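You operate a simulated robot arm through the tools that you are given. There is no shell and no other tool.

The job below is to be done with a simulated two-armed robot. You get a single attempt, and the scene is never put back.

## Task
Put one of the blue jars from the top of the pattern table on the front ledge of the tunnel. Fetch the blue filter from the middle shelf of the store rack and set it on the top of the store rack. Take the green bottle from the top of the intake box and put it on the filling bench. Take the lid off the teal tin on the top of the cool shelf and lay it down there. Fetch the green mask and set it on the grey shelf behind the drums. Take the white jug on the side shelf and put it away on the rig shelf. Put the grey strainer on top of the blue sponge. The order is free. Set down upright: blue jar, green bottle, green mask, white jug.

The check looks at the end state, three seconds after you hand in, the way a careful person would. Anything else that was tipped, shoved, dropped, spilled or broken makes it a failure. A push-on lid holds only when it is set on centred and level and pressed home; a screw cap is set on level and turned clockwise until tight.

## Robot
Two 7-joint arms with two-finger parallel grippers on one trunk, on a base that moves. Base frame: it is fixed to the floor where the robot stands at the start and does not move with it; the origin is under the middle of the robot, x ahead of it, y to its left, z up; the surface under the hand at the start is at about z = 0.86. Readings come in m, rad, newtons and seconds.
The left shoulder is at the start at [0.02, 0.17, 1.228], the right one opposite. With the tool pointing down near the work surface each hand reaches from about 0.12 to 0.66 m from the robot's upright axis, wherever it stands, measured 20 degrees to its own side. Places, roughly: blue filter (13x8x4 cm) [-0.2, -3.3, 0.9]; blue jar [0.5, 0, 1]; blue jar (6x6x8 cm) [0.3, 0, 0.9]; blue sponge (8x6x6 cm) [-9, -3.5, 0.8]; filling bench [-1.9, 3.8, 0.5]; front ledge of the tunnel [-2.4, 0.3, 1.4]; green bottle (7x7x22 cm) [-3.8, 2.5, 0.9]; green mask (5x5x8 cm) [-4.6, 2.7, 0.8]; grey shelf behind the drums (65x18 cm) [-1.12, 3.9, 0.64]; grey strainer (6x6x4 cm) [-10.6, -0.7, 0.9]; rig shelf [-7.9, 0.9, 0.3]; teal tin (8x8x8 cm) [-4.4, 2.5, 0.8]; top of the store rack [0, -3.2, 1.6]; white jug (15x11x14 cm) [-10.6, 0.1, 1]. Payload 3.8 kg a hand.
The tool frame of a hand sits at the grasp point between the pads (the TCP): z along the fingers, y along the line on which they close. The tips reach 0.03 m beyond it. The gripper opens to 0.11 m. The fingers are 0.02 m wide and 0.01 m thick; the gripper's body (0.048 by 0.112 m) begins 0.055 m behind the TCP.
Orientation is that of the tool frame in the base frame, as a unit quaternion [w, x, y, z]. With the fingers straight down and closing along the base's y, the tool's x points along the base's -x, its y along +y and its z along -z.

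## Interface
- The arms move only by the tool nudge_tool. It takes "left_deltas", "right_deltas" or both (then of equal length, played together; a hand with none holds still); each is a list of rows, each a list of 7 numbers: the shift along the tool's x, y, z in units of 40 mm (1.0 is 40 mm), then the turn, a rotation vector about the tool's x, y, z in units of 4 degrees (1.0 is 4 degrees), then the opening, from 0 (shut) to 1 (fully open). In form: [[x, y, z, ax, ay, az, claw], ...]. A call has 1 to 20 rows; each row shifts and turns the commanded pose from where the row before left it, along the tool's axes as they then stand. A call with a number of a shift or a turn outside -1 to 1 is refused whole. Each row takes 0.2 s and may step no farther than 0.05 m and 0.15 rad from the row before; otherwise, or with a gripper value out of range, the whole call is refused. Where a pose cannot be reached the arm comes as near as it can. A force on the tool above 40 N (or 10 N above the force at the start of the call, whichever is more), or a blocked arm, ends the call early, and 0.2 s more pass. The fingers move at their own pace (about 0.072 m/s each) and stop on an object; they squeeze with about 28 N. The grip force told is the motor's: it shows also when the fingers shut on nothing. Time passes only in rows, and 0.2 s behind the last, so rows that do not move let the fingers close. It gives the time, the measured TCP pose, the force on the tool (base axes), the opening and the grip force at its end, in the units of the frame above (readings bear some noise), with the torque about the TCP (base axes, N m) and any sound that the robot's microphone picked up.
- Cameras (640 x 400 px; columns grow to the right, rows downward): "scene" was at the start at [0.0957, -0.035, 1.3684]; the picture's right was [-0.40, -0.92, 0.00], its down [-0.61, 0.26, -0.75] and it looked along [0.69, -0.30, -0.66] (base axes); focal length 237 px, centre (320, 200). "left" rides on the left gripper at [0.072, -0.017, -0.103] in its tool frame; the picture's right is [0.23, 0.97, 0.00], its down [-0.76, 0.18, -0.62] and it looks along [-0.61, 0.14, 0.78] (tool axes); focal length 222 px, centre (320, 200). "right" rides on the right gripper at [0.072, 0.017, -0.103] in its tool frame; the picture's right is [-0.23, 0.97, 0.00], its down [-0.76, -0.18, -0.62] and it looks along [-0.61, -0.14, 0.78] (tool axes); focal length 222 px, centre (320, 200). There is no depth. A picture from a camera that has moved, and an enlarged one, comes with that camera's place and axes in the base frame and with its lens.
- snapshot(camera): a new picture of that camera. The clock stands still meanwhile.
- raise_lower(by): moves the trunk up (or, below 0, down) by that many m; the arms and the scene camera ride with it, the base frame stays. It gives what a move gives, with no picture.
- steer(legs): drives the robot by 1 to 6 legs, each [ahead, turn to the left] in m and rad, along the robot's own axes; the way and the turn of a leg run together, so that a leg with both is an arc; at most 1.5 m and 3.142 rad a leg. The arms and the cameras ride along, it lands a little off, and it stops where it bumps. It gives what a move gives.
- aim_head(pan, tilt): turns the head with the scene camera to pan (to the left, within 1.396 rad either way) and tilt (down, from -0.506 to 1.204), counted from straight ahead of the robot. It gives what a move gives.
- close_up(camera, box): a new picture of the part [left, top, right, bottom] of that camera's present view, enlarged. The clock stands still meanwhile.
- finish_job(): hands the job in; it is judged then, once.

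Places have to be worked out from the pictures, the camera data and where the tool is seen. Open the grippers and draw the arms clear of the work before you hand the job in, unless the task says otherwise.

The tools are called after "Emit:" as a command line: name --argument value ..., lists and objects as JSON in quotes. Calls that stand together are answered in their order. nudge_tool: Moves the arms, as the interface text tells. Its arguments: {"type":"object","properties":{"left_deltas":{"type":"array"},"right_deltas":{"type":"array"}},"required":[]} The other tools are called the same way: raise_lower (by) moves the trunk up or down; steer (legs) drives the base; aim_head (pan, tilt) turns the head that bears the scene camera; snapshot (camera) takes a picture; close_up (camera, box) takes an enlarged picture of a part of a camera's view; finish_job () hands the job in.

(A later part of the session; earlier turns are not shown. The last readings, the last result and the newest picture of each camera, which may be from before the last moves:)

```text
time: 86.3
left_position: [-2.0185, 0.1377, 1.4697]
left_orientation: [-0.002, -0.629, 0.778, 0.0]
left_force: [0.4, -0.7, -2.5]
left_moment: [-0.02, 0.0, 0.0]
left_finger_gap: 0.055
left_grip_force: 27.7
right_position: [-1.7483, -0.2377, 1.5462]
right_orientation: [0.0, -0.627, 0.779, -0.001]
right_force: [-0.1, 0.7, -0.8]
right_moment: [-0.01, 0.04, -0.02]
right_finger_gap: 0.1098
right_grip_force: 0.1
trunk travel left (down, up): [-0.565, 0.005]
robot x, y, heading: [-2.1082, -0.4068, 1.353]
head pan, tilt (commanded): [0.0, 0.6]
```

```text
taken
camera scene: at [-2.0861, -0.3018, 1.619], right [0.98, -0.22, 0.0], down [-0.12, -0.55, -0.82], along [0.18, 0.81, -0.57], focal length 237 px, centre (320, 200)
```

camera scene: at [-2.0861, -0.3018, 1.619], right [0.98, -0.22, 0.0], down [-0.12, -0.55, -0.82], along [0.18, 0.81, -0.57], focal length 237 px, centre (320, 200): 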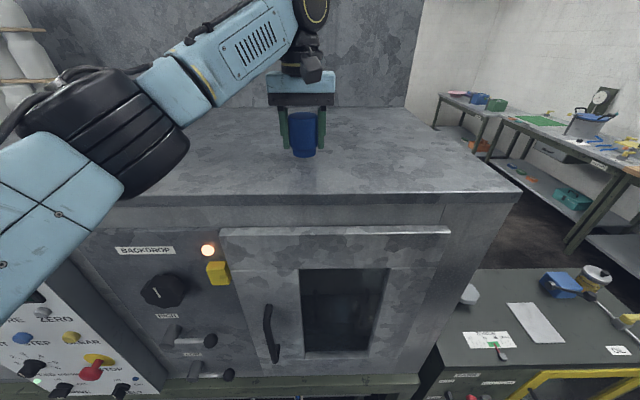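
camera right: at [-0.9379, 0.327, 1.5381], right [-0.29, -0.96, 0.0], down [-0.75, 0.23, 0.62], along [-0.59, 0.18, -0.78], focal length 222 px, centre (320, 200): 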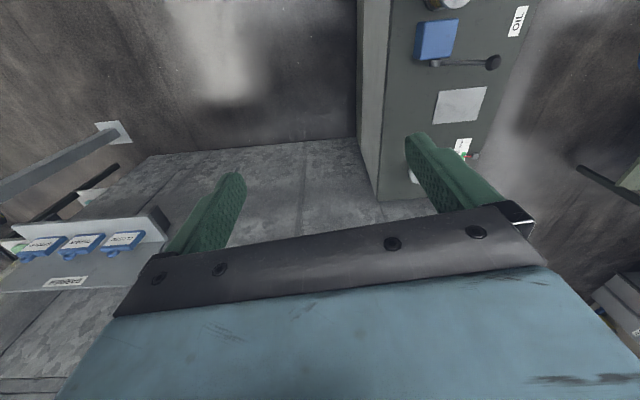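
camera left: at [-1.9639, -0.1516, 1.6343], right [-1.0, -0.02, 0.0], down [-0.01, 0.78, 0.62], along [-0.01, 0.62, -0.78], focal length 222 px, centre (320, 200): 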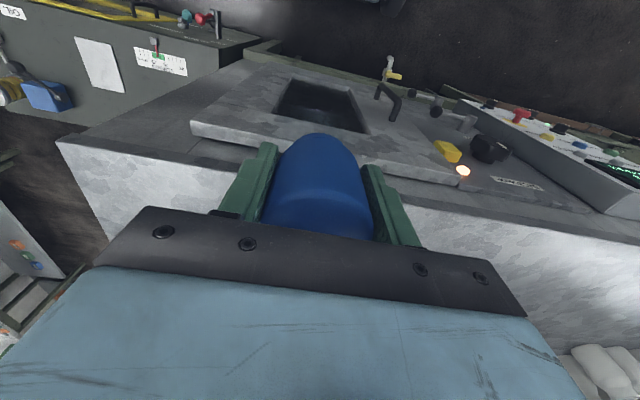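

The jar is over the ledge, ~0.12 m behind the edge, with about 2-3 cm to go. I lower in small steps watching the force.

Emit:
nudge_tool --left_deltas '[[0, 0, 0.25, 0, 0, 0, 0], [0, 0, 0.2, 0, 0, 0, 0], [0, 0, 0, 0, 0, 0, 0]]'

Emit:
close_up --camera "scene" --box '[220, 60, 400, 200]'

```text
time: 87.1
left_position: [-2.0199, 0.1379, 1.4534]
left_orientation: [-0.001, -0.629, 0.778, 0.001]
left_force: [-0.1, -0.1, 1.7]
left_moment: [0.01, -0.05, 0.02]
left_finger_gap: 0.0549
left_grip_force: 27.7
right_position: [-1.7491, -0.2387, 1.5453]
right_orientation: [-0.001, -0.626, 0.78, -0.001]
right_force: [0.6, 0.2, 0.7]
right_moment: [0.0, 0.0, -0.01]
right_finger_gap: 0.1102
right_grip_force: 0.0
trunk travel left (down, up): [-0.565, 0.005]
robot x, y, heading: [-2.1094, -0.4056, 1.35]
head pan, tilt (commanded): [0.0, 0.6]
```

```text
2.86 times, centred on (310, 130) of scene
camera zoom: at [-2.0871, -0.3019, 1.6191], right [0.98, -0.22, 0.0], down [-0.12, -0.55, -0.83], along [0.18, 0.81, -0.56], focal length 677 px, centre (349, 400)
```

zoom: 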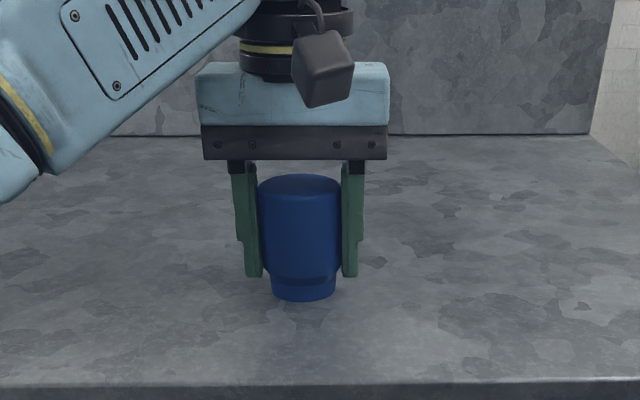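

Force z went from -2.4 to +1.7 N, so the jar is just touching. One 2 mm step more to confirm, then I open.

Emit:
nudge_tool --left_deltas '[[0, 0, 0.04, 0, 0, 0, 0], [0, 0, 0, 0, 0, 0, 0]]'

```text
time: 87.7
left_position: [-2.02, 0.14, 1.4533]
left_orientation: [0.002, -0.629, 0.778, 0.001]
left_force: [1.9, 4.1, 18.0]
left_moment: [-0.05, 0.03, 0.01]
left_finger_gap: 0.055
left_grip_force: 27.9
right_position: [-1.7492, -0.2395, 1.5466]
right_orientation: [0.0, -0.626, 0.779, -0.001]
right_force: [0.1, 0.8, -0.7]
right_moment: [0.01, -0.01, -0.01]
right_finger_gap: 0.1099
right_grip_force: 0.0
trunk travel left (down, up): [-0.565, 0.005]
robot x, y, heading: [-2.1105, -0.4055, 1.353]
head pan, tilt (commanded): [0.0, 0.6]
```

Contact confirmed (18 N). I release, then lift straight up.

Emit:
nudge_tool --left_deltas '[[0, 0, -0.03, 0, 0, 0, 0.7], [0, 0, 0, 0, 0, 0, 1], [0, 0, 0, 0, 0, 0, 1], [0, 0, -0.5, 0, 0, 0, 1], [0, 0, -1, 0, 0, 0, 1], [0, 0, -1, 0, 0, 0, 1], [0, 0, -1, 0, 0, 0, 1]]'

Emit:
snapshot --camera "scene"

```text
time: 89.3
left_position: [-2.0293, 0.1203, 1.5651]
left_orientation: [0.001, -0.629, 0.778, -0.001]
left_force: [-0.3, 0.2, -0.5]
left_moment: [-0.01, -0.06, -0.03]
left_finger_gap: 0.1099
left_grip_force: 0.0
left hand out of reach, approached as far as the arm can: row 6, 7
right_position: [-1.7528, -0.2395, 1.5455]
right_orientation: [0.0, -0.626, 0.78, -0.001]
right_force: [-0.3, -0.2, -0.2]
right_moment: [0.04, -0.01, 0.02]
right_finger_gap: 0.1102
right_grip_force: 0.1
trunk travel left (down, up): [-0.565, 0.005]
robot x, y, heading: [-2.1099, -0.4049, 1.351]
head pan, tilt (commanded): [0.0, 0.6]
```

```text
taken
camera scene: at [-2.0895, -0.3014, 1.619], right [0.98, -0.22, 0.0], down [-0.12, -0.55, -0.83], along [0.18, 0.81, -0.56], focal length 237 px, centre (320, 200)
```

scene: 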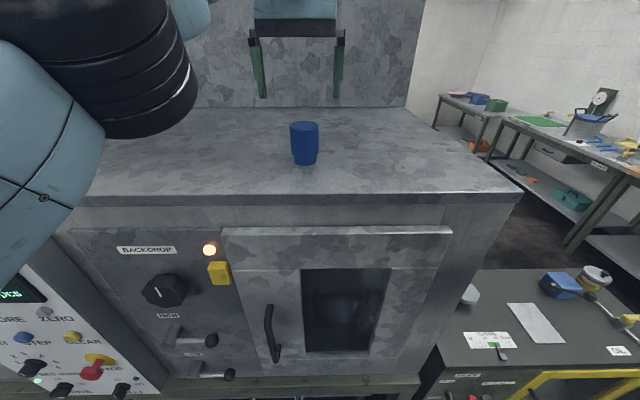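

The jar stands upright on the ledge. I retract the left hand back toward me at height, then back the base away.

Emit:
nudge_tool --left_deltas '[[1, 0, 0, 0, 0, 0, 1], [1, 0, 0, 0, 0, 0, 1], [1, 0, 0, 0, 0, 0, 1], [1, 0, 0, 0, 0, 0, 1], [1, 0, 0, 0, 0, 0, 1], [1, 0, 0, 0, 0, 0, 1]]'

Emit:
steer --legs '[[-0.3, 0.0]]'

Emit:
aim_head --pan -1.39 --tilt 0.6

Emit:
snapshot --camera "scene"

```text
time: 90.7
left_position: [-2.0773, -0.1163, 1.5663]
left_orientation: [0.0, -0.63, 0.777, 0.0]
left_force: [0.0, 0.2, -0.2]
left_moment: [0.03, 0.0, -0.01]
left_finger_gap: 0.1102
left_grip_force: 0.0
right_position: [-1.7502, -0.2401, 1.5462]
right_orientation: [0.0, -0.627, 0.779, 0.0]
right_force: [-0.2, -0.3, 0.2]
right_moment: [0.03, 0.01, -0.02]
right_finger_gap: 0.1101
right_grip_force: 0.0
trunk travel left (down, up): [-0.565, 0.005]
robot x, y, heading: [-2.1072, -0.4058, 1.353]
head pan, tilt (commanded): [0.0, 0.6]
```

```text
time: 92.8
left_position: [-2.1408, -0.3999, 1.5657]
left_orientation: [-0.001, -0.629, 0.778, 0.0]
left_force: [0.8, -0.4, -0.6]
left_moment: [0.0, -0.03, -0.01]
left_finger_gap: 0.1102
left_grip_force: 0.0
right_position: [-1.8136, -0.5252, 1.545]
right_orientation: [-0.001, -0.626, 0.779, -0.001]
right_force: [0.1, -0.2, 0.9]
right_moment: [-0.02, 0.01, -0.02]
right_finger_gap: 0.1098
right_grip_force: 0.1
trunk travel left (down, up): [-0.565, 0.005]
robot x, y, heading: [-2.1748, -0.6917, 1.355]
head pan, tilt (commanded): [0.0, 0.6]
```

```text
time: 94.3
left_position: [-2.1407, -0.3964, 1.5647]
left_orientation: [-0.001, -0.636, 0.772, 0.001]
left_force: [48.8, 43.7, -7.5]
left_moment: [-4.48, 5.8, 4.25]
left_finger_gap: 0.1101
left_grip_force: 0.0
right_position: [-1.8121, -0.5251, 1.5458]
right_orientation: [-0.001, -0.627, 0.779, 0.0]
right_force: [-0.1, 0.5, 0.2]
right_moment: [0.03, 0.01, 0.03]
right_finger_gap: 0.1098
right_grip_force: 0.1
trunk travel left (down, up): [-0.565, 0.005]
robot x, y, heading: [-2.1705, -0.695, 1.351]
head pan, tilt (commanded): [-1.389, 0.6]
```

```text
taken
camera scene: at [-2.0959, -0.6238, 1.6237], right [0.57, -0.82, 0.0], down [-0.43, -0.3, -0.85], along [0.7, 0.49, -0.52], focal length 237 px, centre (320, 200)
```

scene: 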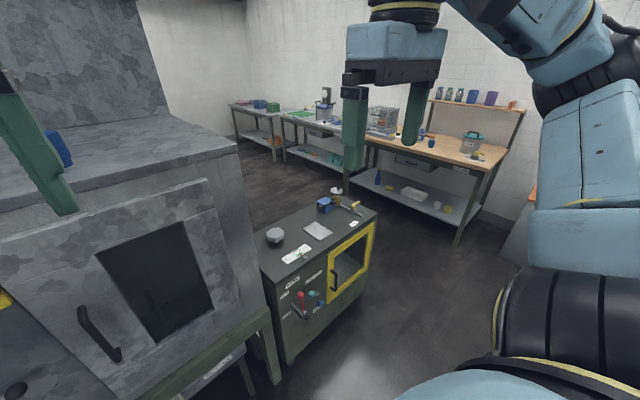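

The turning head ran into the raised left gripper (48 N). I move the left hand away: forward, left and down.

Emit:
nudge_tool --left_deltas '[[-0.8, 0.6, 0.3, 0, 0, 0, 1], [-0.8, 0.6, 0.3, 0, 0, 0, 1], [-0.3, 0.8, 0.8, 0, 0, 0, 1], [0, 0.8, 0.8, 0, 0, 0, 1], [0, 0.6, 0.9, 0, 0, 0, 1], [0, 0, 0.9, 0, 0, 0, 1]]'

Emit:
snapshot --camera "scene"

```text
time: 95.7
left_position: [-2.2596, -0.2987, 1.4076]
left_orientation: [-0.002, -0.628, 0.778, 0.0]
left_force: [0.6, 0.0, 0.7]
left_moment: [0.03, 0.01, -0.03]
left_finger_gap: 0.1098
left_grip_force: 0.0
right_position: [-1.8125, -0.5258, 1.5463]
right_orientation: [-0.001, -0.627, 0.779, -0.001]
right_force: [0.1, 0.4, 0.1]
right_moment: [0.01, -0.05, -0.03]
right_finger_gap: 0.1103
right_grip_force: 0.2
trunk travel left (down, up): [-0.565, 0.005]
robot x, y, heading: [-2.1709, -0.6929, 1.352]
head pan, tilt (commanded): [-1.389, 0.6]
```

```text
taken
camera scene: at [-2.0814, -0.6779, 1.619], right [-0.04, -1.0, 0.0], down [-0.56, 0.02, -0.82], along [0.82, -0.03, -0.57], focal length 237 px, centre (320, 200)
```

scene: 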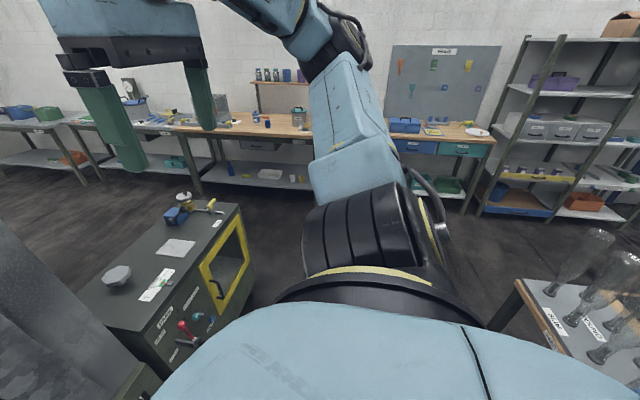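

The head is free again. The store rack is visible at the right; let me zoom in on it.

Emit:
close_up --camera "scene" --box '[440, 0, 640, 240]'

Emit:
steer --legs '[[0.0, -1.4]]'

Emit:
aim_head --pan -0.6 --tilt 0.45

Emit:
snapshot --camera "scene"

```text
1.67 times, centred on (540, 120) of scene
camera zoom: at [-2.0814, -0.6779, 1.619], right [-0.04, -1.0, 0.0], down [-0.56, 0.02, -0.82], along [0.82, -0.03, -0.57], focal length 395 px, centre (-47, 333)
```

zoom: 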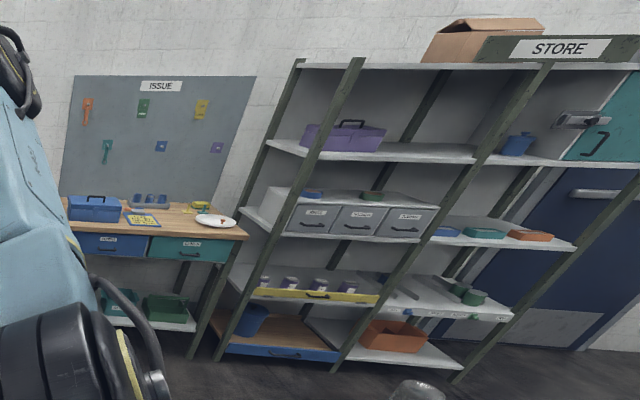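

```text
time: 99.5
left_position: [-1.7976, -0.5419, 1.4079]
left_orientation: [-0.002, 0.021, 1.0, 0.0]
left_force: [-0.2, 0.3, 0.1]
left_moment: [-0.03, -0.03, 0.04]
left_finger_gap: 0.11
left_grip_force: 0.0
right_position: [-1.9473, -1.021, 1.5457]
right_orientation: [-0.001, 0.024, 1.0, 0.0]
right_force: [-0.2, 0.3, 0.2]
right_moment: [0.01, 0.0, 0.02]
right_finger_gap: 0.1099
right_grip_force: 0.0
trunk travel left (down, up): [-0.565, 0.005]
robot x, y, heading: [-2.1716, -0.6972, -0.048]
head pan, tilt (commanded): [-1.389, 0.6]
```

```text
time: 100.7
left_position: [-1.7976, -0.5429, 1.4077]
left_orientation: [-0.001, 0.02, 1.0, 0.001]
left_force: [0.6, -0.8, -0.7]
left_moment: [0.01, -0.02, -0.03]
left_finger_gap: 0.1099
left_grip_force: 0.1
right_position: [-1.9451, -1.0186, 1.5471]
right_orientation: [-0.001, 0.023, 1.0, 0.0]
right_force: [0.0, -1.0, 0.0]
right_moment: [0.0, -0.05, 0.01]
right_finger_gap: 0.1101
right_grip_force: 0.1
trunk travel left (down, up): [-0.565, 0.005]
robot x, y, heading: [-2.1726, -0.692, -0.05]
head pan, tilt (commanded): [-0.6, 0.45]
```

```text
taken
camera scene: at [-2.0804, -0.7523, 1.6325], right [-0.61, -0.8, 0.0], down [-0.35, 0.26, -0.9], along [0.72, -0.55, -0.44], focal length 237 px, centre (320, 200)
```

scene: 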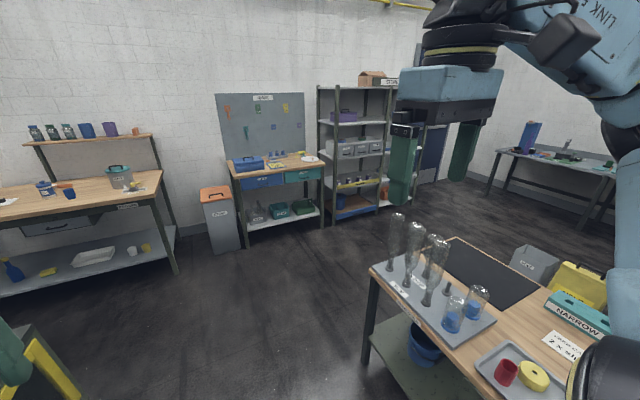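

The middle shelf holds blue, teal and orange flat blocks just right of the rack's middle post (about [-0.3,-3.2,0.92]). I drive via x≈-0.95 down to y≈-3.0 and face the rack (heading -0.2).

Emit:
steer --legs '[[1.22, 0.0], [0.0, -1.5], [1.5, 0.0], [0.72, 0.0], [0.0, 1.32]]'

Emit:
aim_head --pan 0.0 --tilt 0.5

Emit:
snapshot --camera "scene"

```text
time: 124.2
left_position: [-0.5124, -2.8976, 1.4073]
left_orientation: [-0.001, 0.114, 0.993, 0.001]
left_force: [-0.1, -1.1, -0.8]
left_moment: [-0.01, 0.03, 0.01]
left_finger_gap: 0.1101
left_grip_force: 0.1
right_position: [-0.7489, -3.3394, 1.5456]
right_orientation: [-0.001, 0.117, 0.993, 0.0]
right_force: [0.3, 0.3, 0.1]
right_moment: [0.01, 0.0, -0.02]
right_finger_gap: 0.1101
right_grip_force: 0.0
trunk travel left (down, up): [-0.565, 0.005]
robot x, y, heading: [-0.9108, -2.9822, -0.235]
head pan, tilt (commanded): [-0.6, 0.45]
```

```text
time: 125.2
left_position: [-0.5131, -2.8978, 1.4077]
left_orientation: [0.0, 0.115, 0.993, 0.001]
left_force: [0.0, -0.4, 0.4]
left_moment: [-0.02, -0.02, -0.03]
left_finger_gap: 0.1099
left_grip_force: 0.1
right_position: [-0.7495, -3.3386, 1.5458]
right_orientation: [0.0, 0.118, 0.993, 0.001]
right_force: [0.4, 1.1, 1.1]
right_moment: [0.0, -0.01, -0.01]
right_finger_gap: 0.1102
right_grip_force: 0.0
trunk travel left (down, up): [-0.565, 0.005]
robot x, y, heading: [-0.9117, -2.9729, -0.242]
head pan, tilt (commanded): [0.0, 0.499]
```

```text
taken
camera scene: at [-0.8035, -3.0049, 1.6281], right [-0.24, -0.97, 0.0], down [-0.47, 0.11, -0.88], along [0.85, -0.21, -0.48], focal length 237 px, centre (320, 200)
```

scene: 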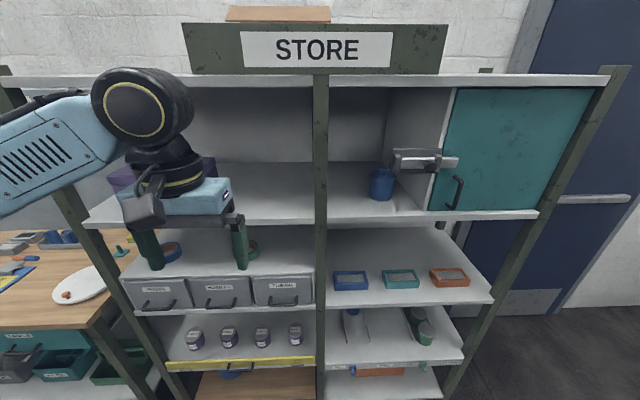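

I have a clear view: the blue filter is at px (351,280), about [-0.20,-3.28]. Zooming in to see its shape and the top of the rack.

Emit:
close_up --camera "scene" --box '[310, 220, 500, 320]'

Emit:
close_up --camera "scene" --box '[420, 40, 640, 220]'

Emit:
snapshot --camera "right"

```text
3.37 times, centred on (405, 270) of scene
camera zoom: at [-0.8035, -3.0049, 1.6281], right [-0.24, -0.97, 0.0], down [-0.47, 0.11, -0.88], along [0.85, -0.21, -0.48], focal length 798 px, centre (34, -36)
```

zoom: 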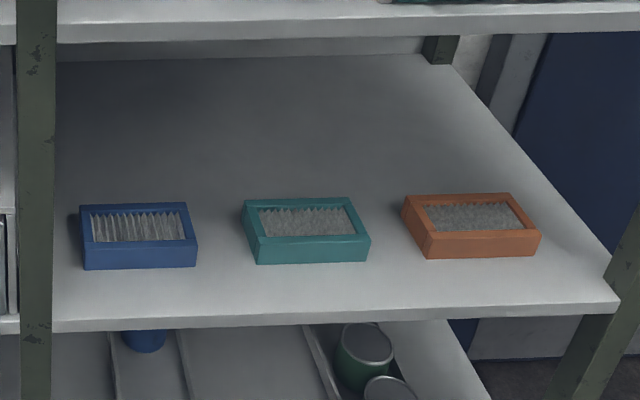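

```text
2.22 times, centred on (530, 130) of scene
camera zoom: at [-0.8035, -3.0049, 1.6281], right [-0.24, -0.97, 0.0], down [-0.47, 0.11, -0.88], along [0.85, -0.21, -0.48], focal length 527 px, centre (-147, 356)
```

zoom: 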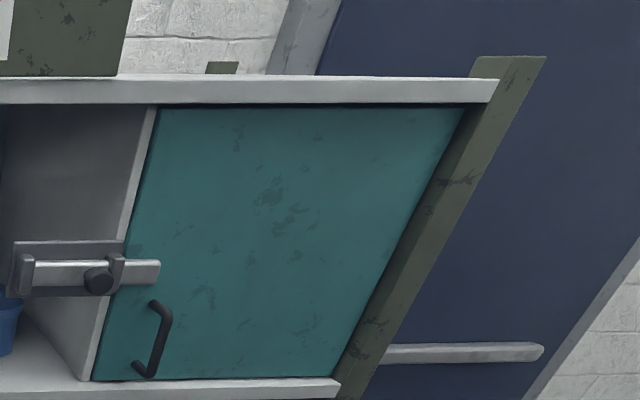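

```text
taken
camera right: at [-0.8151, -3.3066, 1.6503], right [0.45, 0.89, 0.0], down [0.7, -0.35, 0.62], along [0.56, -0.28, -0.78], focal length 222 px, centre (320, 200)
```

right: 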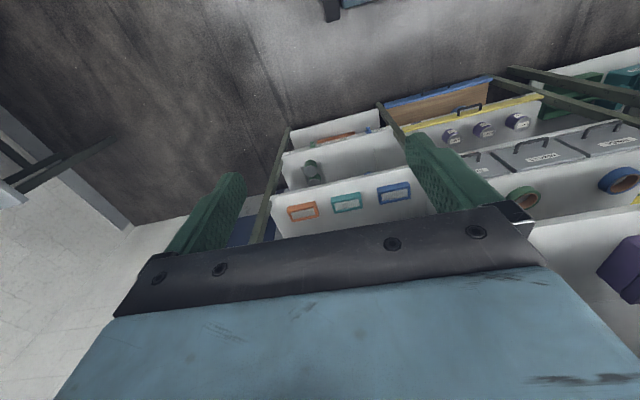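

The rack front faces heading ≈-0.20; the filter (13 cm wide along the shelf, ~7 cm deep) sits ~7 cm behind the shelf edge, with ~0.33 m clear above, and my wrist needs only ~0.25 m. I'll use the right hand pointing down with its closing line turned front-to-back. First retract the left hand and yaw the right one.

Emit:
steer --legs '[[0.0, 0.035]]'

Emit:
nudge_tool --left_deltas '[[1, 0, 0, 0, 0, 0, 1], [1, 0, 0, 0, 0, 0, 1], [1, 0, 0, 0, 0, 0, 1], [1, 0, 0, 0, 0, 0, 1], [1, 0, 0, 0, 0, 0, 1], [0, 0, 0, 0, 0, 0, 1], [0, 0, 0, 0, 0, 0, 1], [0, 0, 0, 0, 0, 0, 1], [0, 0, 0, 0, 0, 0, 1], [0, 0, 0, 0, 0, 0, 1], [0, 0, 0, 0, 0, 0, 1], [0, 0, 0, 0, 0, 0, 1], [0, 0, 0, 0, 0, 0, 1], [0, 0, 0, 0, 0, 0, 1], [0, 0, 0, 0, 0, 0, 1], [0, 0, 0, 0, 0, 0, 1], [0, 0, 0, 0, 0, 0, 1], [0, 0, 0, 0, 0, 0, 1], [0, 0, 0, 0, 0, 0, 1], [0, 0, 0, 0, 0, 0, 1]]' --right_deltas '[[0, 0, 0.5, 0, 0, -1, 1], [0, 0, 0.5, 0, 0, -1, 1], [0, 0, 0, 0, 0, -1, 1], [0, 0, 0, 0, 0, -1, 1], [0, 0, 0, 0, 0, -1, 1], [0, 0, 0, 0, 0, -1, 1], [0, 0, 0, 0, 0, -1, 1], [0, 0, 0, 0, 0, -1, 1], [0, 0, 0, 0, 0, -1, 1], [0, 0, 0, 0, 0, -1, 1], [0, 0, 0, 0, 0, -1, 1], [0, 0, 0, 0, 0, -1, 1], [0, 0, 0, 0, 0, -1, 1], [0, 0, 0, 0, 0, -1, 1], [0, 0, 0, 0, 0, -1, 1], [0, 0, 0, 0, 0, -1, 1], [0, 0, 0, 0, 0, -1, 1], [0, 0, 0, 0, 0, -1, 1], [0, 0, 0, 0, 0, -1, 1], [0, 0, 0, 0, 0, -1, 1]]'

Emit:
raise_lower --by -0.33

Emit:
snapshot --camera "scene"

```text
time: 126.0
left_position: [-0.5154, -2.8849, 1.4082]
left_orientation: [-0.001, 0.099, 0.995, 0.001]
left_force: [0.7, -0.2, -0.2]
left_moment: [0.03, -0.03, 0.03]
left_finger_gap: 0.1099
left_grip_force: 0.1
right_position: [-0.7367, -3.3342, 1.5452]
right_orientation: [-0.001, 0.102, 0.995, -0.001]
right_force: [-0.3, -1.0, -0.1]
right_moment: [0.01, 0.0, 0.01]
right_finger_gap: 0.11
right_grip_force: 0.1
trunk travel left (down, up): [-0.565, 0.005]
robot x, y, heading: [-0.9109, -2.9791, -0.206]
head pan, tilt (commanded): [0.0, 0.499]
```

```text
time: 127.2
left_position: [-0.6812, -2.8645, 1.4309]
left_orientation: [0.002, 0.098, 0.995, 0.003]
left_force: [5.7, -0.7, 1.1]
left_moment: [0.26, 0.78, 0.18]
left_finger_gap: 0.1099
left_grip_force: 0.0
left hand out of reach, approached as far as the arm can: row 4, 5
right_position: [-0.7374, -3.3351, 1.5066]
right_orientation: [0.0, -0.077, 0.997, -0.001]
right_force: [0.3, 0.0, -0.3]
right_moment: [-0.01, -0.01, 0.02]
right_finger_gap: 0.1102
right_grip_force: 0.1
trunk travel left (down, up): [-0.565, 0.005]
robot x, y, heading: [-0.9109, -2.977, -0.202]
head pan, tilt (commanded): [0.0, 0.499]
stopped in row 6 (left hand): the force on the tool passed its limit at 59 N (the readings are from after the stop); the commanded pose is now the measured one
```

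```text
time: 130.5
left_position: [-0.6814, -2.8641, 1.1015]
left_orientation: [0.001, 0.097, 0.995, 0.003]
left_force: [17.8, -3.1, -0.2]
left_moment: [0.37, 1.94, 0.28]
left_finger_gap: 0.11
left_grip_force: 0.0
right_position: [-0.7372, -3.3337, 1.1774]
right_orientation: [-0.001, -0.076, 0.997, 0.0]
right_force: [-0.4, -1.1, 0.3]
right_moment: [-0.04, -0.01, -0.01]
right_finger_gap: 0.1099
right_grip_force: 0.0
trunk travel left (down, up): [-0.235, 0.335]
robot x, y, heading: [-0.907, -2.9773, -0.205]
head pan, tilt (commanded): [0.0, 0.499]
```

```text
taken
camera scene: at [-0.8027, -3.0011, 1.2982], right [-0.2, -0.98, 0.0], down [-0.47, 0.1, -0.88], along [0.86, -0.18, -0.48], focal length 237 px, centre (320, 200)
```

scene: 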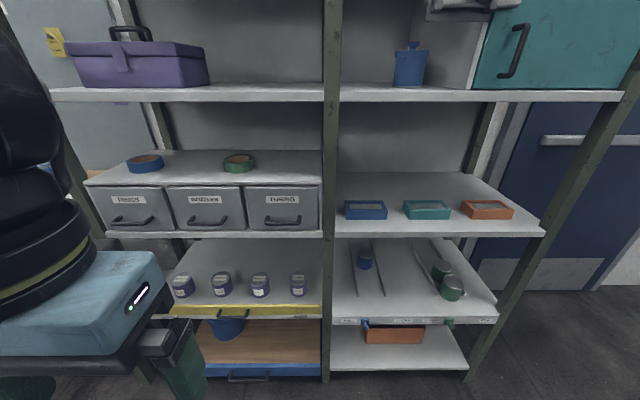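

The left gripper's camera side touched my own body and stopped the call; I move it forward and outward, and finish the right-hand yaw (69° left).

Emit:
nudge_tool --left_deltas '[[-0.8, 0, 0, 0, 0, 0, 1], [-0.3, 0.9, 0, 0, 0, 0, 1], [0, 0.9, 0, 0, 0, 0, 1], [0, 0.6, 0, 0, 0, 0, 1]]' --right_deltas '[[0, 0, 0, 0, 0, -1, 1], [0, 0, 0, 0, 0, -1, 1], [0, 0, 0, 0, 0, -1, 1], [0, 0, 0, 0, 0, -1, 1]]'

Emit:
nudge_tool --right_deltas '[[0, 0, 0, 0, 0, -1, 1], [0, 0, 0, 0, 0, -1, 1], [0, 0, 0, 0, 0, -1, 1], [0, 0, 0, 0, 0, -1, 1], [0, 0, 0, 0, 0, -1, 1], [0, 0, 0, 0, 0, -1, 1], [0, 0, 0, 0, 0, -1, 1], [0, 0, 0, 0, 0, -1, 1], [0, 0, 0, 0, 0, -1, 1], [0, 0, 0, 0, 0, -1, 1], [0, 0, 0, 0, 0, -1, 1], [0, 0, 0, 0, 0, -1, 1], [0, 0, 0, 0, 0, -1, 1], [0, 0, 0, 0, 0, -0.35, 1]]'

Emit:
snapshot --camera "scene"

Emit:
snapshot --camera "right"

```text
time: 131.5
left_position: [-0.6209, -2.7781, 1.1012]
left_orientation: [0.002, 0.099, 0.995, 0.003]
left_force: [0.4, 0.4, 0.0]
left_moment: [-0.03, 0.04, -0.01]
left_finger_gap: 0.11
left_grip_force: 0.1
right_position: [-0.7374, -3.3337, 1.1768]
right_orientation: [-0.001, -0.216, 0.976, 0.0]
right_force: [-0.8, -0.1, -0.5]
right_moment: [0.01, 0.02, 0.01]
right_finger_gap: 0.1098
right_grip_force: 0.1
trunk travel left (down, up): [-0.235, 0.335]
robot x, y, heading: [-0.9103, -2.9788, -0.207]
head pan, tilt (commanded): [0.0, 0.499]
```

```text
time: 134.5
left_position: [-0.6185, -2.7784, 1.1013]
left_orientation: [0.002, 0.098, 0.995, 0.003]
left_force: [-0.3, 1.0, -0.4]
left_moment: [0.0, 0.0, 0.0]
left_finger_gap: 0.1102
left_grip_force: 0.1
right_position: [-0.7603, -3.2428, 1.155]
right_orientation: [0.0, -0.631, 0.776, 0.001]
right_force: [0.4, -0.6, -0.2]
right_moment: [-0.01, -0.03, -0.04]
right_finger_gap: 0.11
right_grip_force: 0.0
right hand out of reach, approached as far as the arm can: row 6, 7, 8, 9, 10, 11, 12, 13, 14
trunk travel left (down, up): [-0.235, 0.335]
robot x, y, heading: [-0.9094, -2.9781, -0.203]
head pan, tilt (commanded): [0.0, 0.499]
```

```text
taken
camera scene: at [-0.8026, -3.0011, 1.2981], right [-0.2, -0.98, 0.0], down [-0.47, 0.1, -0.88], along [0.86, -0.18, -0.48], focal length 237 px, centre (320, 200)
```

scene: 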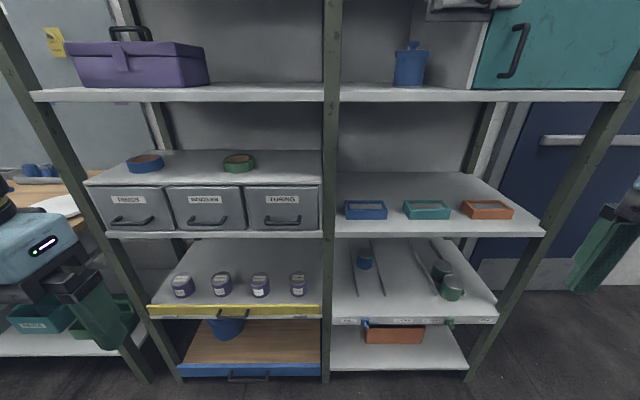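

```text
taken
camera right: at [-0.7919, -3.3109, 1.2598], right [-0.91, 0.42, 0.0], down [0.33, 0.71, 0.62], along [0.26, 0.57, -0.78], focal length 222 px, centre (320, 200)
```

right: 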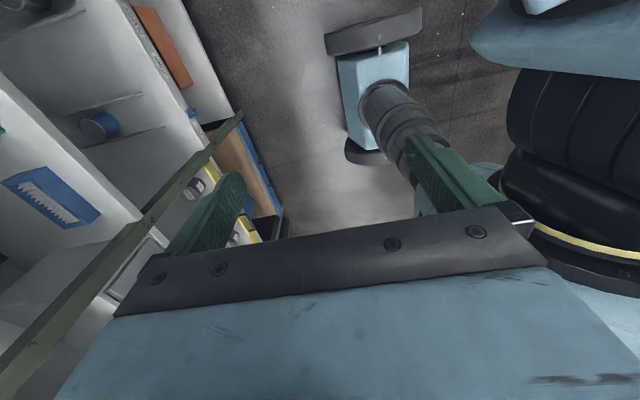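

The right hand is now yawed as wanted (closing line front-to-back). I zoom on the filter from this lower height to triangulate the shelf height.

Emit:
close_up --camera "scene" --box '[320, 160, 480, 260]'

```text
4.00 times, centred on (400, 210) of scene
camera zoom: at [-0.8026, -3.0011, 1.2981], right [-0.2, -0.98, 0.0], down [-0.47, 0.1, -0.88], along [0.86, -0.18, -0.48], focal length 948 px, centre (0, 160)
```

zoom: 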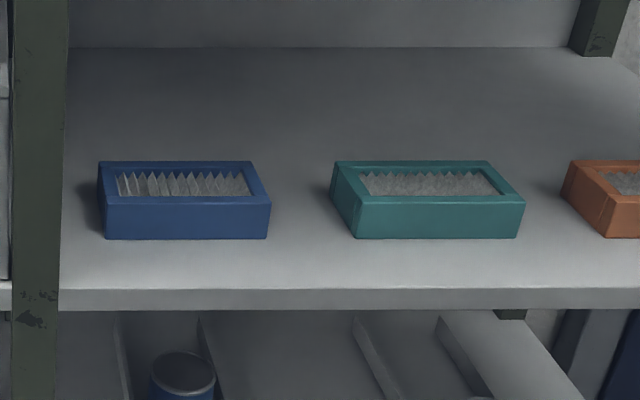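

Triangulation gives shelf top z≈0.886, filter centre ≈[-0.190,-3.279], its top ≈0.925, upper shelf underside ≈1.24. I drive 0.27 m closer and lower the right hand outside the shelf.

Emit:
steer --legs '[[0.27, 0.0]]'

Emit:
nudge_tool --right_deltas '[[0, 0, 0.95, 0, 0, 0, 1], [0, 0, 0.95, 0, 0, 0, 1], [0, 0, 0.95, 0, 0, 0, 1], [0, 0, 0.95, 0, 0, 0, 1], [0, 0, 0.9, 0, 0, 0, 1], [0, 0, 0, 0, 0, 0, 1]]'

Emit:
snapshot --camera "scene"

Emit:
snapshot --camera "right"

```text
time: 136.4
left_position: [-0.3529, -2.835, 1.1008]
left_orientation: [0.002, 0.099, 0.995, 0.003]
left_force: [0.4, -0.1, -0.1]
left_moment: [0.0, 0.06, 0.01]
left_finger_gap: 0.1099
left_grip_force: 0.1
right_position: [-0.4962, -3.2987, 1.1551]
right_orientation: [0.0, -0.629, 0.778, 0.001]
right_force: [0.1, -0.5, -0.3]
right_moment: [0.0, 0.03, 0.01]
right_finger_gap: 0.1102
right_grip_force: 0.1
trunk travel left (down, up): [-0.235, 0.335]
robot x, y, heading: [-0.6449, -3.0306, -0.213]
head pan, tilt (commanded): [0.0, 0.499]
```

```text
time: 137.8
left_position: [-0.3542, -2.8338, 1.1013]
left_orientation: [0.002, 0.1, 0.995, 0.003]
left_force: [-0.1, 0.6, -0.1]
left_moment: [-0.04, -0.01, 0.01]
left_finger_gap: 0.11
left_grip_force: 0.1
right_position: [-0.4427, -3.2703, 1.0406]
right_orientation: [-0.001, -0.628, 0.778, 0.001]
right_force: [-0.6, -0.4, 0.0]
right_moment: [-0.04, 0.02, 0.0]
right_finger_gap: 0.11
right_grip_force: 0.0
right hand out of reach, approached as far as the arm can: row 2, 3, 4, 5
trunk travel left (down, up): [-0.235, 0.335]
robot x, y, heading: [-0.6452, -3.0336, -0.208]
head pan, tilt (commanded): [0.0, 0.499]
```

```text
taken
camera scene: at [-0.5377, -3.057, 1.2981], right [-0.21, -0.98, 0.0], down [-0.47, 0.1, -0.88], along [0.86, -0.18, -0.48], focal length 237 px, centre (320, 200)
```

scene: 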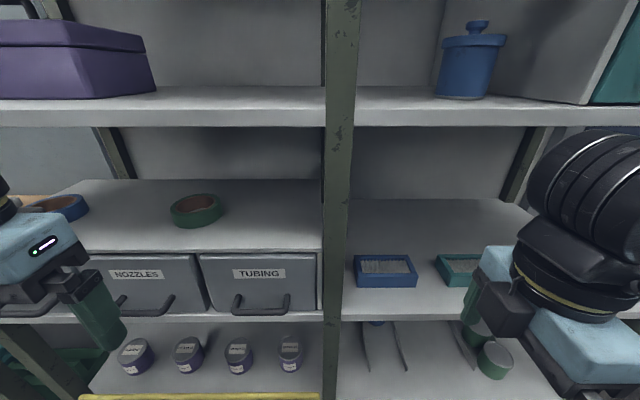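

```text
taken
camera right: at [-0.4743, -3.3396, 1.1449], right [-0.9, 0.43, 0.0], down [0.34, 0.71, 0.62], along [0.26, 0.56, -0.78], focal length 222 px, centre (320, 200)
```

right: 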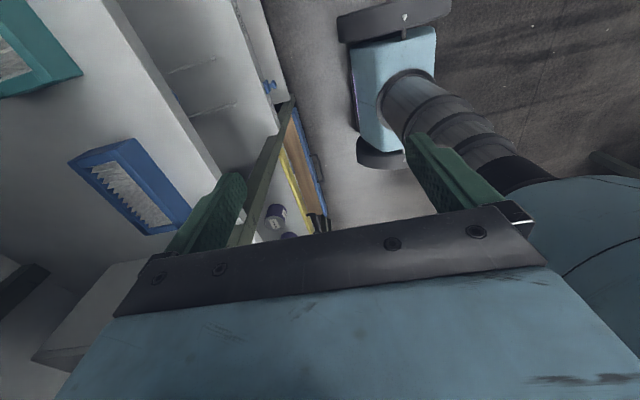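

The hand drifted forward a bit at its near reach limit, now at [-0.443,-3.270,1.041]. I move diagonally forward-down to z≈0.967 while still in front of the shelf, then check.

Emit:
nudge_tool --right_deltas '[[-0.3, -0.6, 0.6, 0, 0, 0, 1], [-0.3, -0.6, 0.6, 0, 0, 0, 1], [-0.3, -0.3, 0.65, 0, 0, 0, 1], [0, 0, 0, 0, 0, 0, 1]]'

Emit:
snapshot --camera "scene"

Emit:
snapshot --camera "right"

```text
time: 138.8
left_position: [-0.3531, -2.8359, 1.1017]
left_orientation: [0.003, 0.099, 0.995, 0.003]
left_force: [0.7, -0.2, -0.3]
left_moment: [-0.01, 0.01, -0.02]
left_finger_gap: 0.1102
left_grip_force: 0.1
right_position: [-0.4265, -3.2571, 1.019]
right_orientation: [0.0, -0.626, 0.78, 0.0]
right_force: [0.1, -0.7, -0.4]
right_moment: [0.03, -0.02, -0.01]
right_finger_gap: 0.11
right_grip_force: 0.0
right hand out of reach, approached as far as the arm can: row 1, 2, 3
trunk travel left (down, up): [-0.235, 0.335]
robot x, y, heading: [-0.6451, -3.0326, -0.211]
head pan, tilt (commanded): [0.0, 0.499]
```

```text
taken
camera scene: at [-0.5377, -3.057, 1.2981], right [-0.21, -0.98, 0.0], down [-0.47, 0.1, -0.88], along [0.86, -0.18, -0.48], focal length 237 px, centre (320, 200)
```

scene: 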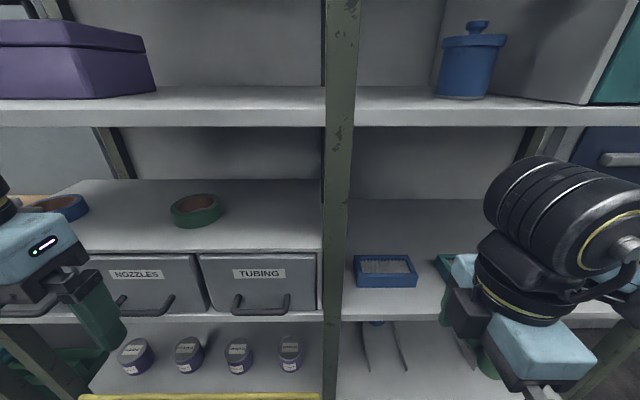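

```text
taken
camera right: at [-0.4588, -3.3241, 1.1225], right [-0.9, 0.43, 0.0], down [0.34, 0.71, 0.62], along [0.27, 0.56, -0.78], focal length 222 px, centre (320, 200)
```

right: 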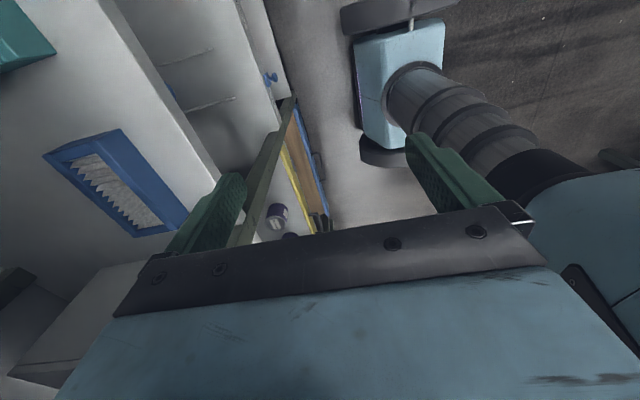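

The arm is limited near the body; lowering the trunk 5.5 cm instead brings the hand to z≈0.964 with the same arm pose.

Emit:
raise_lower --by -0.055

Emit:
nudge_tool --right_deltas '[[-0.2, -0.7, 0, 0, 0, 0, 1], [-0.2, -0.7, 0, 0, 0, 0, 1], [0, 0, 0, 0, 0, 0, 1]]'

Emit:
snapshot --camera "scene"

```text
time: 139.8
left_position: [-0.3536, -2.835, 1.0462]
left_orientation: [0.002, 0.099, 0.995, 0.003]
left_force: [-0.7, 0.0, -0.5]
left_moment: [0.02, -0.06, 0.01]
left_finger_gap: 0.1101
left_grip_force: 0.1
right_position: [-0.4276, -3.2571, 0.9625]
right_orientation: [0.0, -0.626, 0.78, 0.001]
right_force: [0.4, 1.1, 0.7]
right_moment: [0.04, 0.01, -0.02]
right_finger_gap: 0.11
right_grip_force: 0.0
trunk travel left (down, up): [-0.18, 0.39]
robot x, y, heading: [-0.6476, -3.032, -0.207]
head pan, tilt (commanded): [0.0, 0.499]
```

```text
time: 140.6
left_position: [-0.3535, -2.8359, 1.047]
left_orientation: [0.002, 0.098, 0.995, 0.003]
left_force: [-0.2, -0.5, 0.3]
left_moment: [-0.01, 0.0, -0.02]
left_finger_gap: 0.1102
left_grip_force: 0.1
right_position: [-0.4188, -3.2479, 0.9655]
right_orientation: [0.0, -0.627, 0.779, 0.001]
right_force: [1.0, -0.2, -0.1]
right_moment: [0.03, -0.01, -0.02]
right_finger_gap: 0.1098
right_grip_force: 0.2
right hand out of reach, approached as far as the arm can: row 1, 2
trunk travel left (down, up): [-0.18, 0.39]
robot x, y, heading: [-0.643, -3.0333, -0.207]
head pan, tilt (commanded): [0.0, 0.499]
```

```text
taken
camera scene: at [-0.5376, -3.0569, 1.2431], right [-0.21, -0.98, 0.0], down [-0.47, 0.1, -0.88], along [0.86, -0.18, -0.48], focal length 237 px, centre (320, 200)
```

scene: 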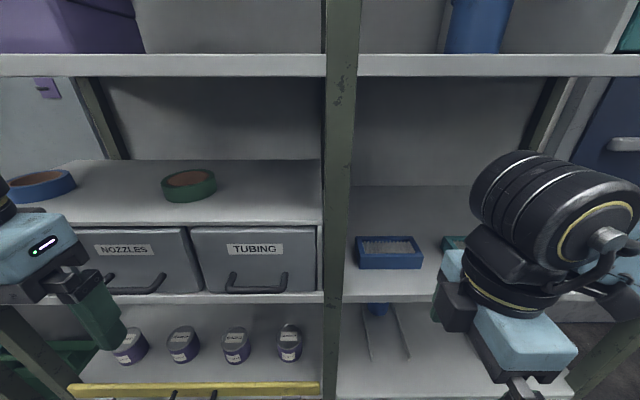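

The wrist is at a roll limit in this yaw direction. I'll back off 0.2 m, and turn the hand the other way (clockwise), so its camera faces left instead.

Emit:
steer --legs '[[-0.2, 0.0]]'

Emit:
nudge_tool --right_deltas '[[0, 0, 0, 0, 0, 1, 1], [0, 0, 0, 0, 0, 1, 1], [0, 0, 0, 0, 0, 1, 1], [0, 0, 0, 0, 0, 1, 1], [0, 0, 0, 0, 0, 1, 1], [0, 0, 0, 0, 0, 1, 1], [0, 0, 0, 0, 0, 1, 1], [0, 0, 0, 0, 0, 1, 1], [0, -1, 0, 0, 0, 1, 1], [0, -1, 0, 0, 0, 1, 1], [0, -1, 0, 0, 0, 1, 1], [0, 0, 0, 0, 0, 1, 1], [0, 0, 0, 0, 0, 1, 1], [0, 0, 0, 0, 0, 1, 1], [0, 0, 0, 0, 0, 1, 1], [0, 0, 0, 0, 0, 1, 1], [0, 0, 0, 0, 0, 1, 1], [0, 0, 0, 0, 0, 1, 1], [0, 0, 0, 0, 0, 1, 1], [0, 0, 0, 0, 0, 1, 1]]'

Emit:
nudge_tool --right_deltas '[[0, 0, 0, 0, 0, 1, 1], [0, 0, 0, 0, 0, 1, 1], [0, 0, 0, 0, 0, 1, 1], [0, 0, 0, 0, 0, 1, 1], [0, 0, 0, 0, 0, 1, 1], [0, 0, 0, 0, 0, 1, 1], [0, 0, 0, 0, 0, 1, 1], [0, 0, 0, 0, 0, 1, 1], [0, 0, 0, 0, 0, 1, 1], [0, 0, 0, 0, 0, 1, 1], [0, 0, 0, 0, 0, 1, 1], [0, 0, 0, 0, 0, 1, 1], [0, 0, 0, 0, 0, 1, 1], [0, 0, 0, 0, 0, 1, 1], [0, 0, 0, 0, 0, 1, 1], [0, 0, 0, 0, 0, 1, 1], [0, 0, 0, 0, 0, 1, 1], [0, 0, 0, 0, 0, 1, 1], [0, 0, 0, 0, 0, 1, 1], [0, 0, 0, 0, 0, 1, 1]]'

Emit:
snapshot --camera "scene"

```text
time: 142.2
left_position: [-0.545, -2.7952, 1.0456]
left_orientation: [0.002, 0.102, 0.995, 0.003]
left_force: [-0.3, 0.0, 0.5]
left_moment: [-0.01, 0.0, 0.0]
left_finger_gap: 0.1099
left_grip_force: 0.1
right_position: [-0.6142, -3.2061, 0.9668]
right_orientation: [0.0, -0.626, 0.78, 0.0]
right_force: [-0.8, -0.3, 0.1]
right_moment: [0.01, 0.0, -0.02]
right_finger_gap: 0.1099
right_grip_force: 0.1
trunk travel left (down, up): [-0.18, 0.39]
robot x, y, heading: [-0.8388, -2.9927, -0.212]
head pan, tilt (commanded): [0.0, 0.499]
```

```text
time: 146.3
left_position: [-0.5446, -2.7962, 1.0473]
left_orientation: [0.001, 0.102, 0.995, 0.003]
left_force: [-0.2, 0.0, -0.3]
left_moment: [0.01, 0.03, 0.0]
left_finger_gap: 0.1101
left_grip_force: 0.1
right_position: [-0.5333, -3.2984, 0.9657]
right_orientation: [-0.001, 0.024, 1.0, 0.0]
right_force: [0.1, 0.4, -0.3]
right_moment: [0.02, -0.02, 0.0]
right_finger_gap: 0.1098
right_grip_force: 0.0
trunk travel left (down, up): [-0.18, 0.39]
robot x, y, heading: [-0.8395, -2.99, -0.212]
head pan, tilt (commanded): [0.0, 0.499]
```

```text
time: 150.6
left_position: [-0.5443, -2.7953, 1.047]
left_orientation: [0.002, 0.101, 0.995, 0.003]
left_force: [0.0, 0.2, 0.2]
left_moment: [-0.02, 0.01, 0.02]
left_finger_gap: 0.1102
left_grip_force: 0.1
right_position: [-0.5338, -3.2969, 0.9642]
right_orientation: [-0.001, 0.659, 0.752, -0.001]
right_force: [-0.2, 0.2, 0.9]
right_moment: [0.02, 0.01, 0.02]
right_finger_gap: 0.1098
right_grip_force: 0.1
trunk travel left (down, up): [-0.18, 0.39]
robot x, y, heading: [-0.8347, -2.9915, -0.213]
head pan, tilt (commanded): [0.0, 0.499]
```

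```text
taken
camera scene: at [-0.73, -3.0165, 1.2431], right [-0.21, -0.98, 0.0], down [-0.47, 0.1, -0.88], along [0.86, -0.18, -0.48], focal length 237 px, centre (320, 200)
```

scene: 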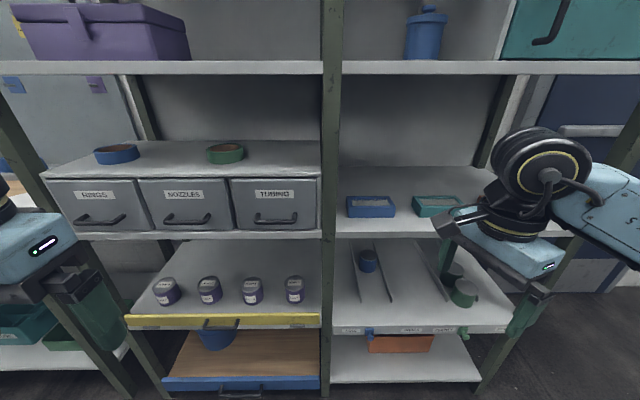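

The clockwise yaw works. I finish the remaining 19° turn, shift the hand left ~7.5 cm to line up with the filter, then drive 0.18 m closer (hand stays just in front of / at the shelf edge).

Emit:
nudge_tool --right_deltas '[[0, 0, 0, 0, 0, 1, 1], [0, 0, 0, 0, 0, 1, 1], [0, 0, 0, 0, 0, 1, 1], [0, 0, 0, 0, 0, 1, 1], [0, 0, 0, 0, 0, 0.8, 1], [0.95, 0, 0, 0, 0, 0, 1], [0.95, 0, 0, 0, 0, 0, 1], [0, 0, 0, 0, 0, 0, 1]]'

Emit:
steer --legs '[[0.12, 0.0]]'

Emit:
snapshot --camera "scene"

Emit:
snapshot --camera "right"

```text
time: 152.3
left_position: [-0.5457, -2.7947, 1.0462]
left_orientation: [0.002, 0.101, 0.995, 0.003]
left_force: [1.2, 0.1, -0.2]
left_moment: [-0.01, 0.0, 0.0]
left_finger_gap: 0.1099
left_grip_force: 0.0
right_position: [-0.5187, -3.2227, 0.9631]
right_orientation: [-0.001, 0.776, 0.631, 0.0]
right_force: [-0.3, 0.3, -0.4]
right_moment: [-0.03, 0.02, -0.02]
right_finger_gap: 0.1102
right_grip_force: 0.1
trunk travel left (down, up): [-0.18, 0.39]
robot x, y, heading: [-0.8354, -2.9955, -0.206]
head pan, tilt (commanded): [0.0, 0.499]
```

```text
time: 153.6
left_position: [-0.4293, -2.8199, 1.0458]
left_orientation: [0.001, 0.101, 0.995, 0.003]
left_force: [-0.3, 0.3, 0.3]
left_moment: [-0.03, 0.04, -0.03]
left_finger_gap: 0.1099
left_grip_force: 0.0
right_position: [-0.4022, -3.2479, 0.963]
right_orientation: [0.0, 0.776, 0.631, 0.0]
right_force: [-0.7, 0.2, -0.5]
right_moment: [-0.01, 0.03, 0.0]
right_finger_gap: 0.1101
right_grip_force: 0.0
trunk travel left (down, up): [-0.18, 0.39]
robot x, y, heading: [-0.722, -3.0134, -0.214]
head pan, tilt (commanded): [0.0, 0.499]
```

```text
taken
camera scene: at [-0.6133, -3.0416, 1.243], right [-0.21, -0.98, 0.0], down [-0.47, 0.1, -0.88], along [0.86, -0.18, -0.48], focal length 237 px, centre (320, 200)
```

scene: 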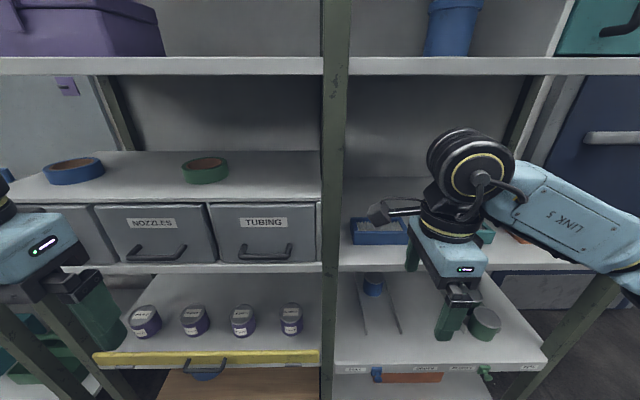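

```text
taken
camera right: at [-0.3703, -3.1814, 1.0677], right [0.91, -0.42, 0.0], down [-0.33, -0.71, 0.62], along [-0.26, -0.57, -0.78], focal length 222 px, centre (320, 200)
```

right: 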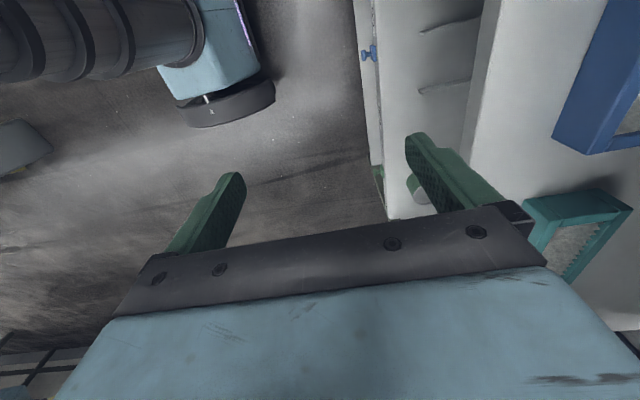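

The hand is lined up, its camera ~3 cm clear of the post laterally. I raise 5 mm, shift 7 mm right and move forward 0.12 m into the shelf, then check.

Emit:
nudge_tool --right_deltas '[[-0.18, 0, -0.12, 0, 0, 0, 1], [0, 1, 0, 0, 0, 0, 1], [0, 1, 0, 0, 0, 0, 1], [0, 1, 0, 0, 0, 0, 1], [0, 0, 0, 0, 0, 0, 1]]'

Emit:
snapshot --camera "scene"

Emit:
snapshot --camera "right"

```text
time: 154.8
left_position: [-0.4298, -2.8205, 1.0463]
left_orientation: [0.002, 0.101, 0.995, 0.003]
left_force: [0.8, -0.2, 0.6]
left_moment: [0.0, 0.03, -0.03]
left_finger_gap: 0.1098
left_grip_force: 0.1
right_position: [-0.2863, -3.2773, 0.9694]
right_orientation: [-0.001, 0.776, 0.631, 0.0]
right_force: [-0.2, 0.2, 0.4]
right_moment: [0.01, 0.01, 0.01]
right_finger_gap: 0.1102
right_grip_force: 0.1
trunk travel left (down, up): [-0.18, 0.39]
robot x, y, heading: [-0.7206, -3.0177, -0.214]
head pan, tilt (commanded): [0.0, 0.499]
```

```text
taken
camera scene: at [-0.6144, -3.0415, 1.2431], right [-0.21, -0.98, 0.0], down [-0.47, 0.1, -0.88], along [0.86, -0.18, -0.48], focal length 237 px, centre (320, 200)
```

scene: 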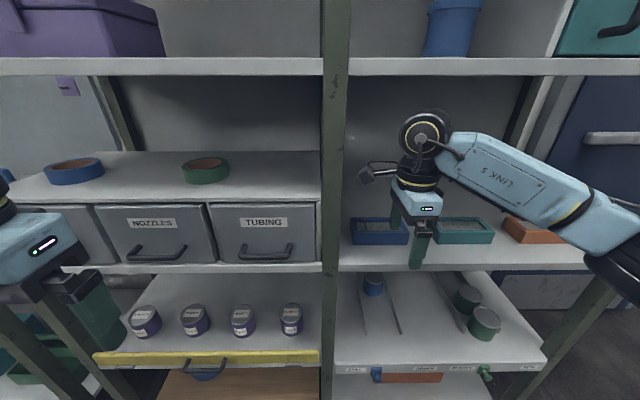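

```text
taken
camera right: at [-0.2543, -3.2104, 1.0742], right [0.91, -0.42, 0.0], down [-0.33, -0.71, 0.62], along [-0.26, -0.57, -0.78], focal length 222 px, centre (320, 200)
```

right: 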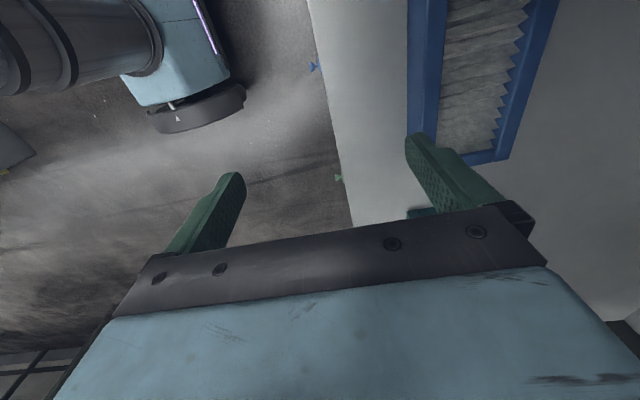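

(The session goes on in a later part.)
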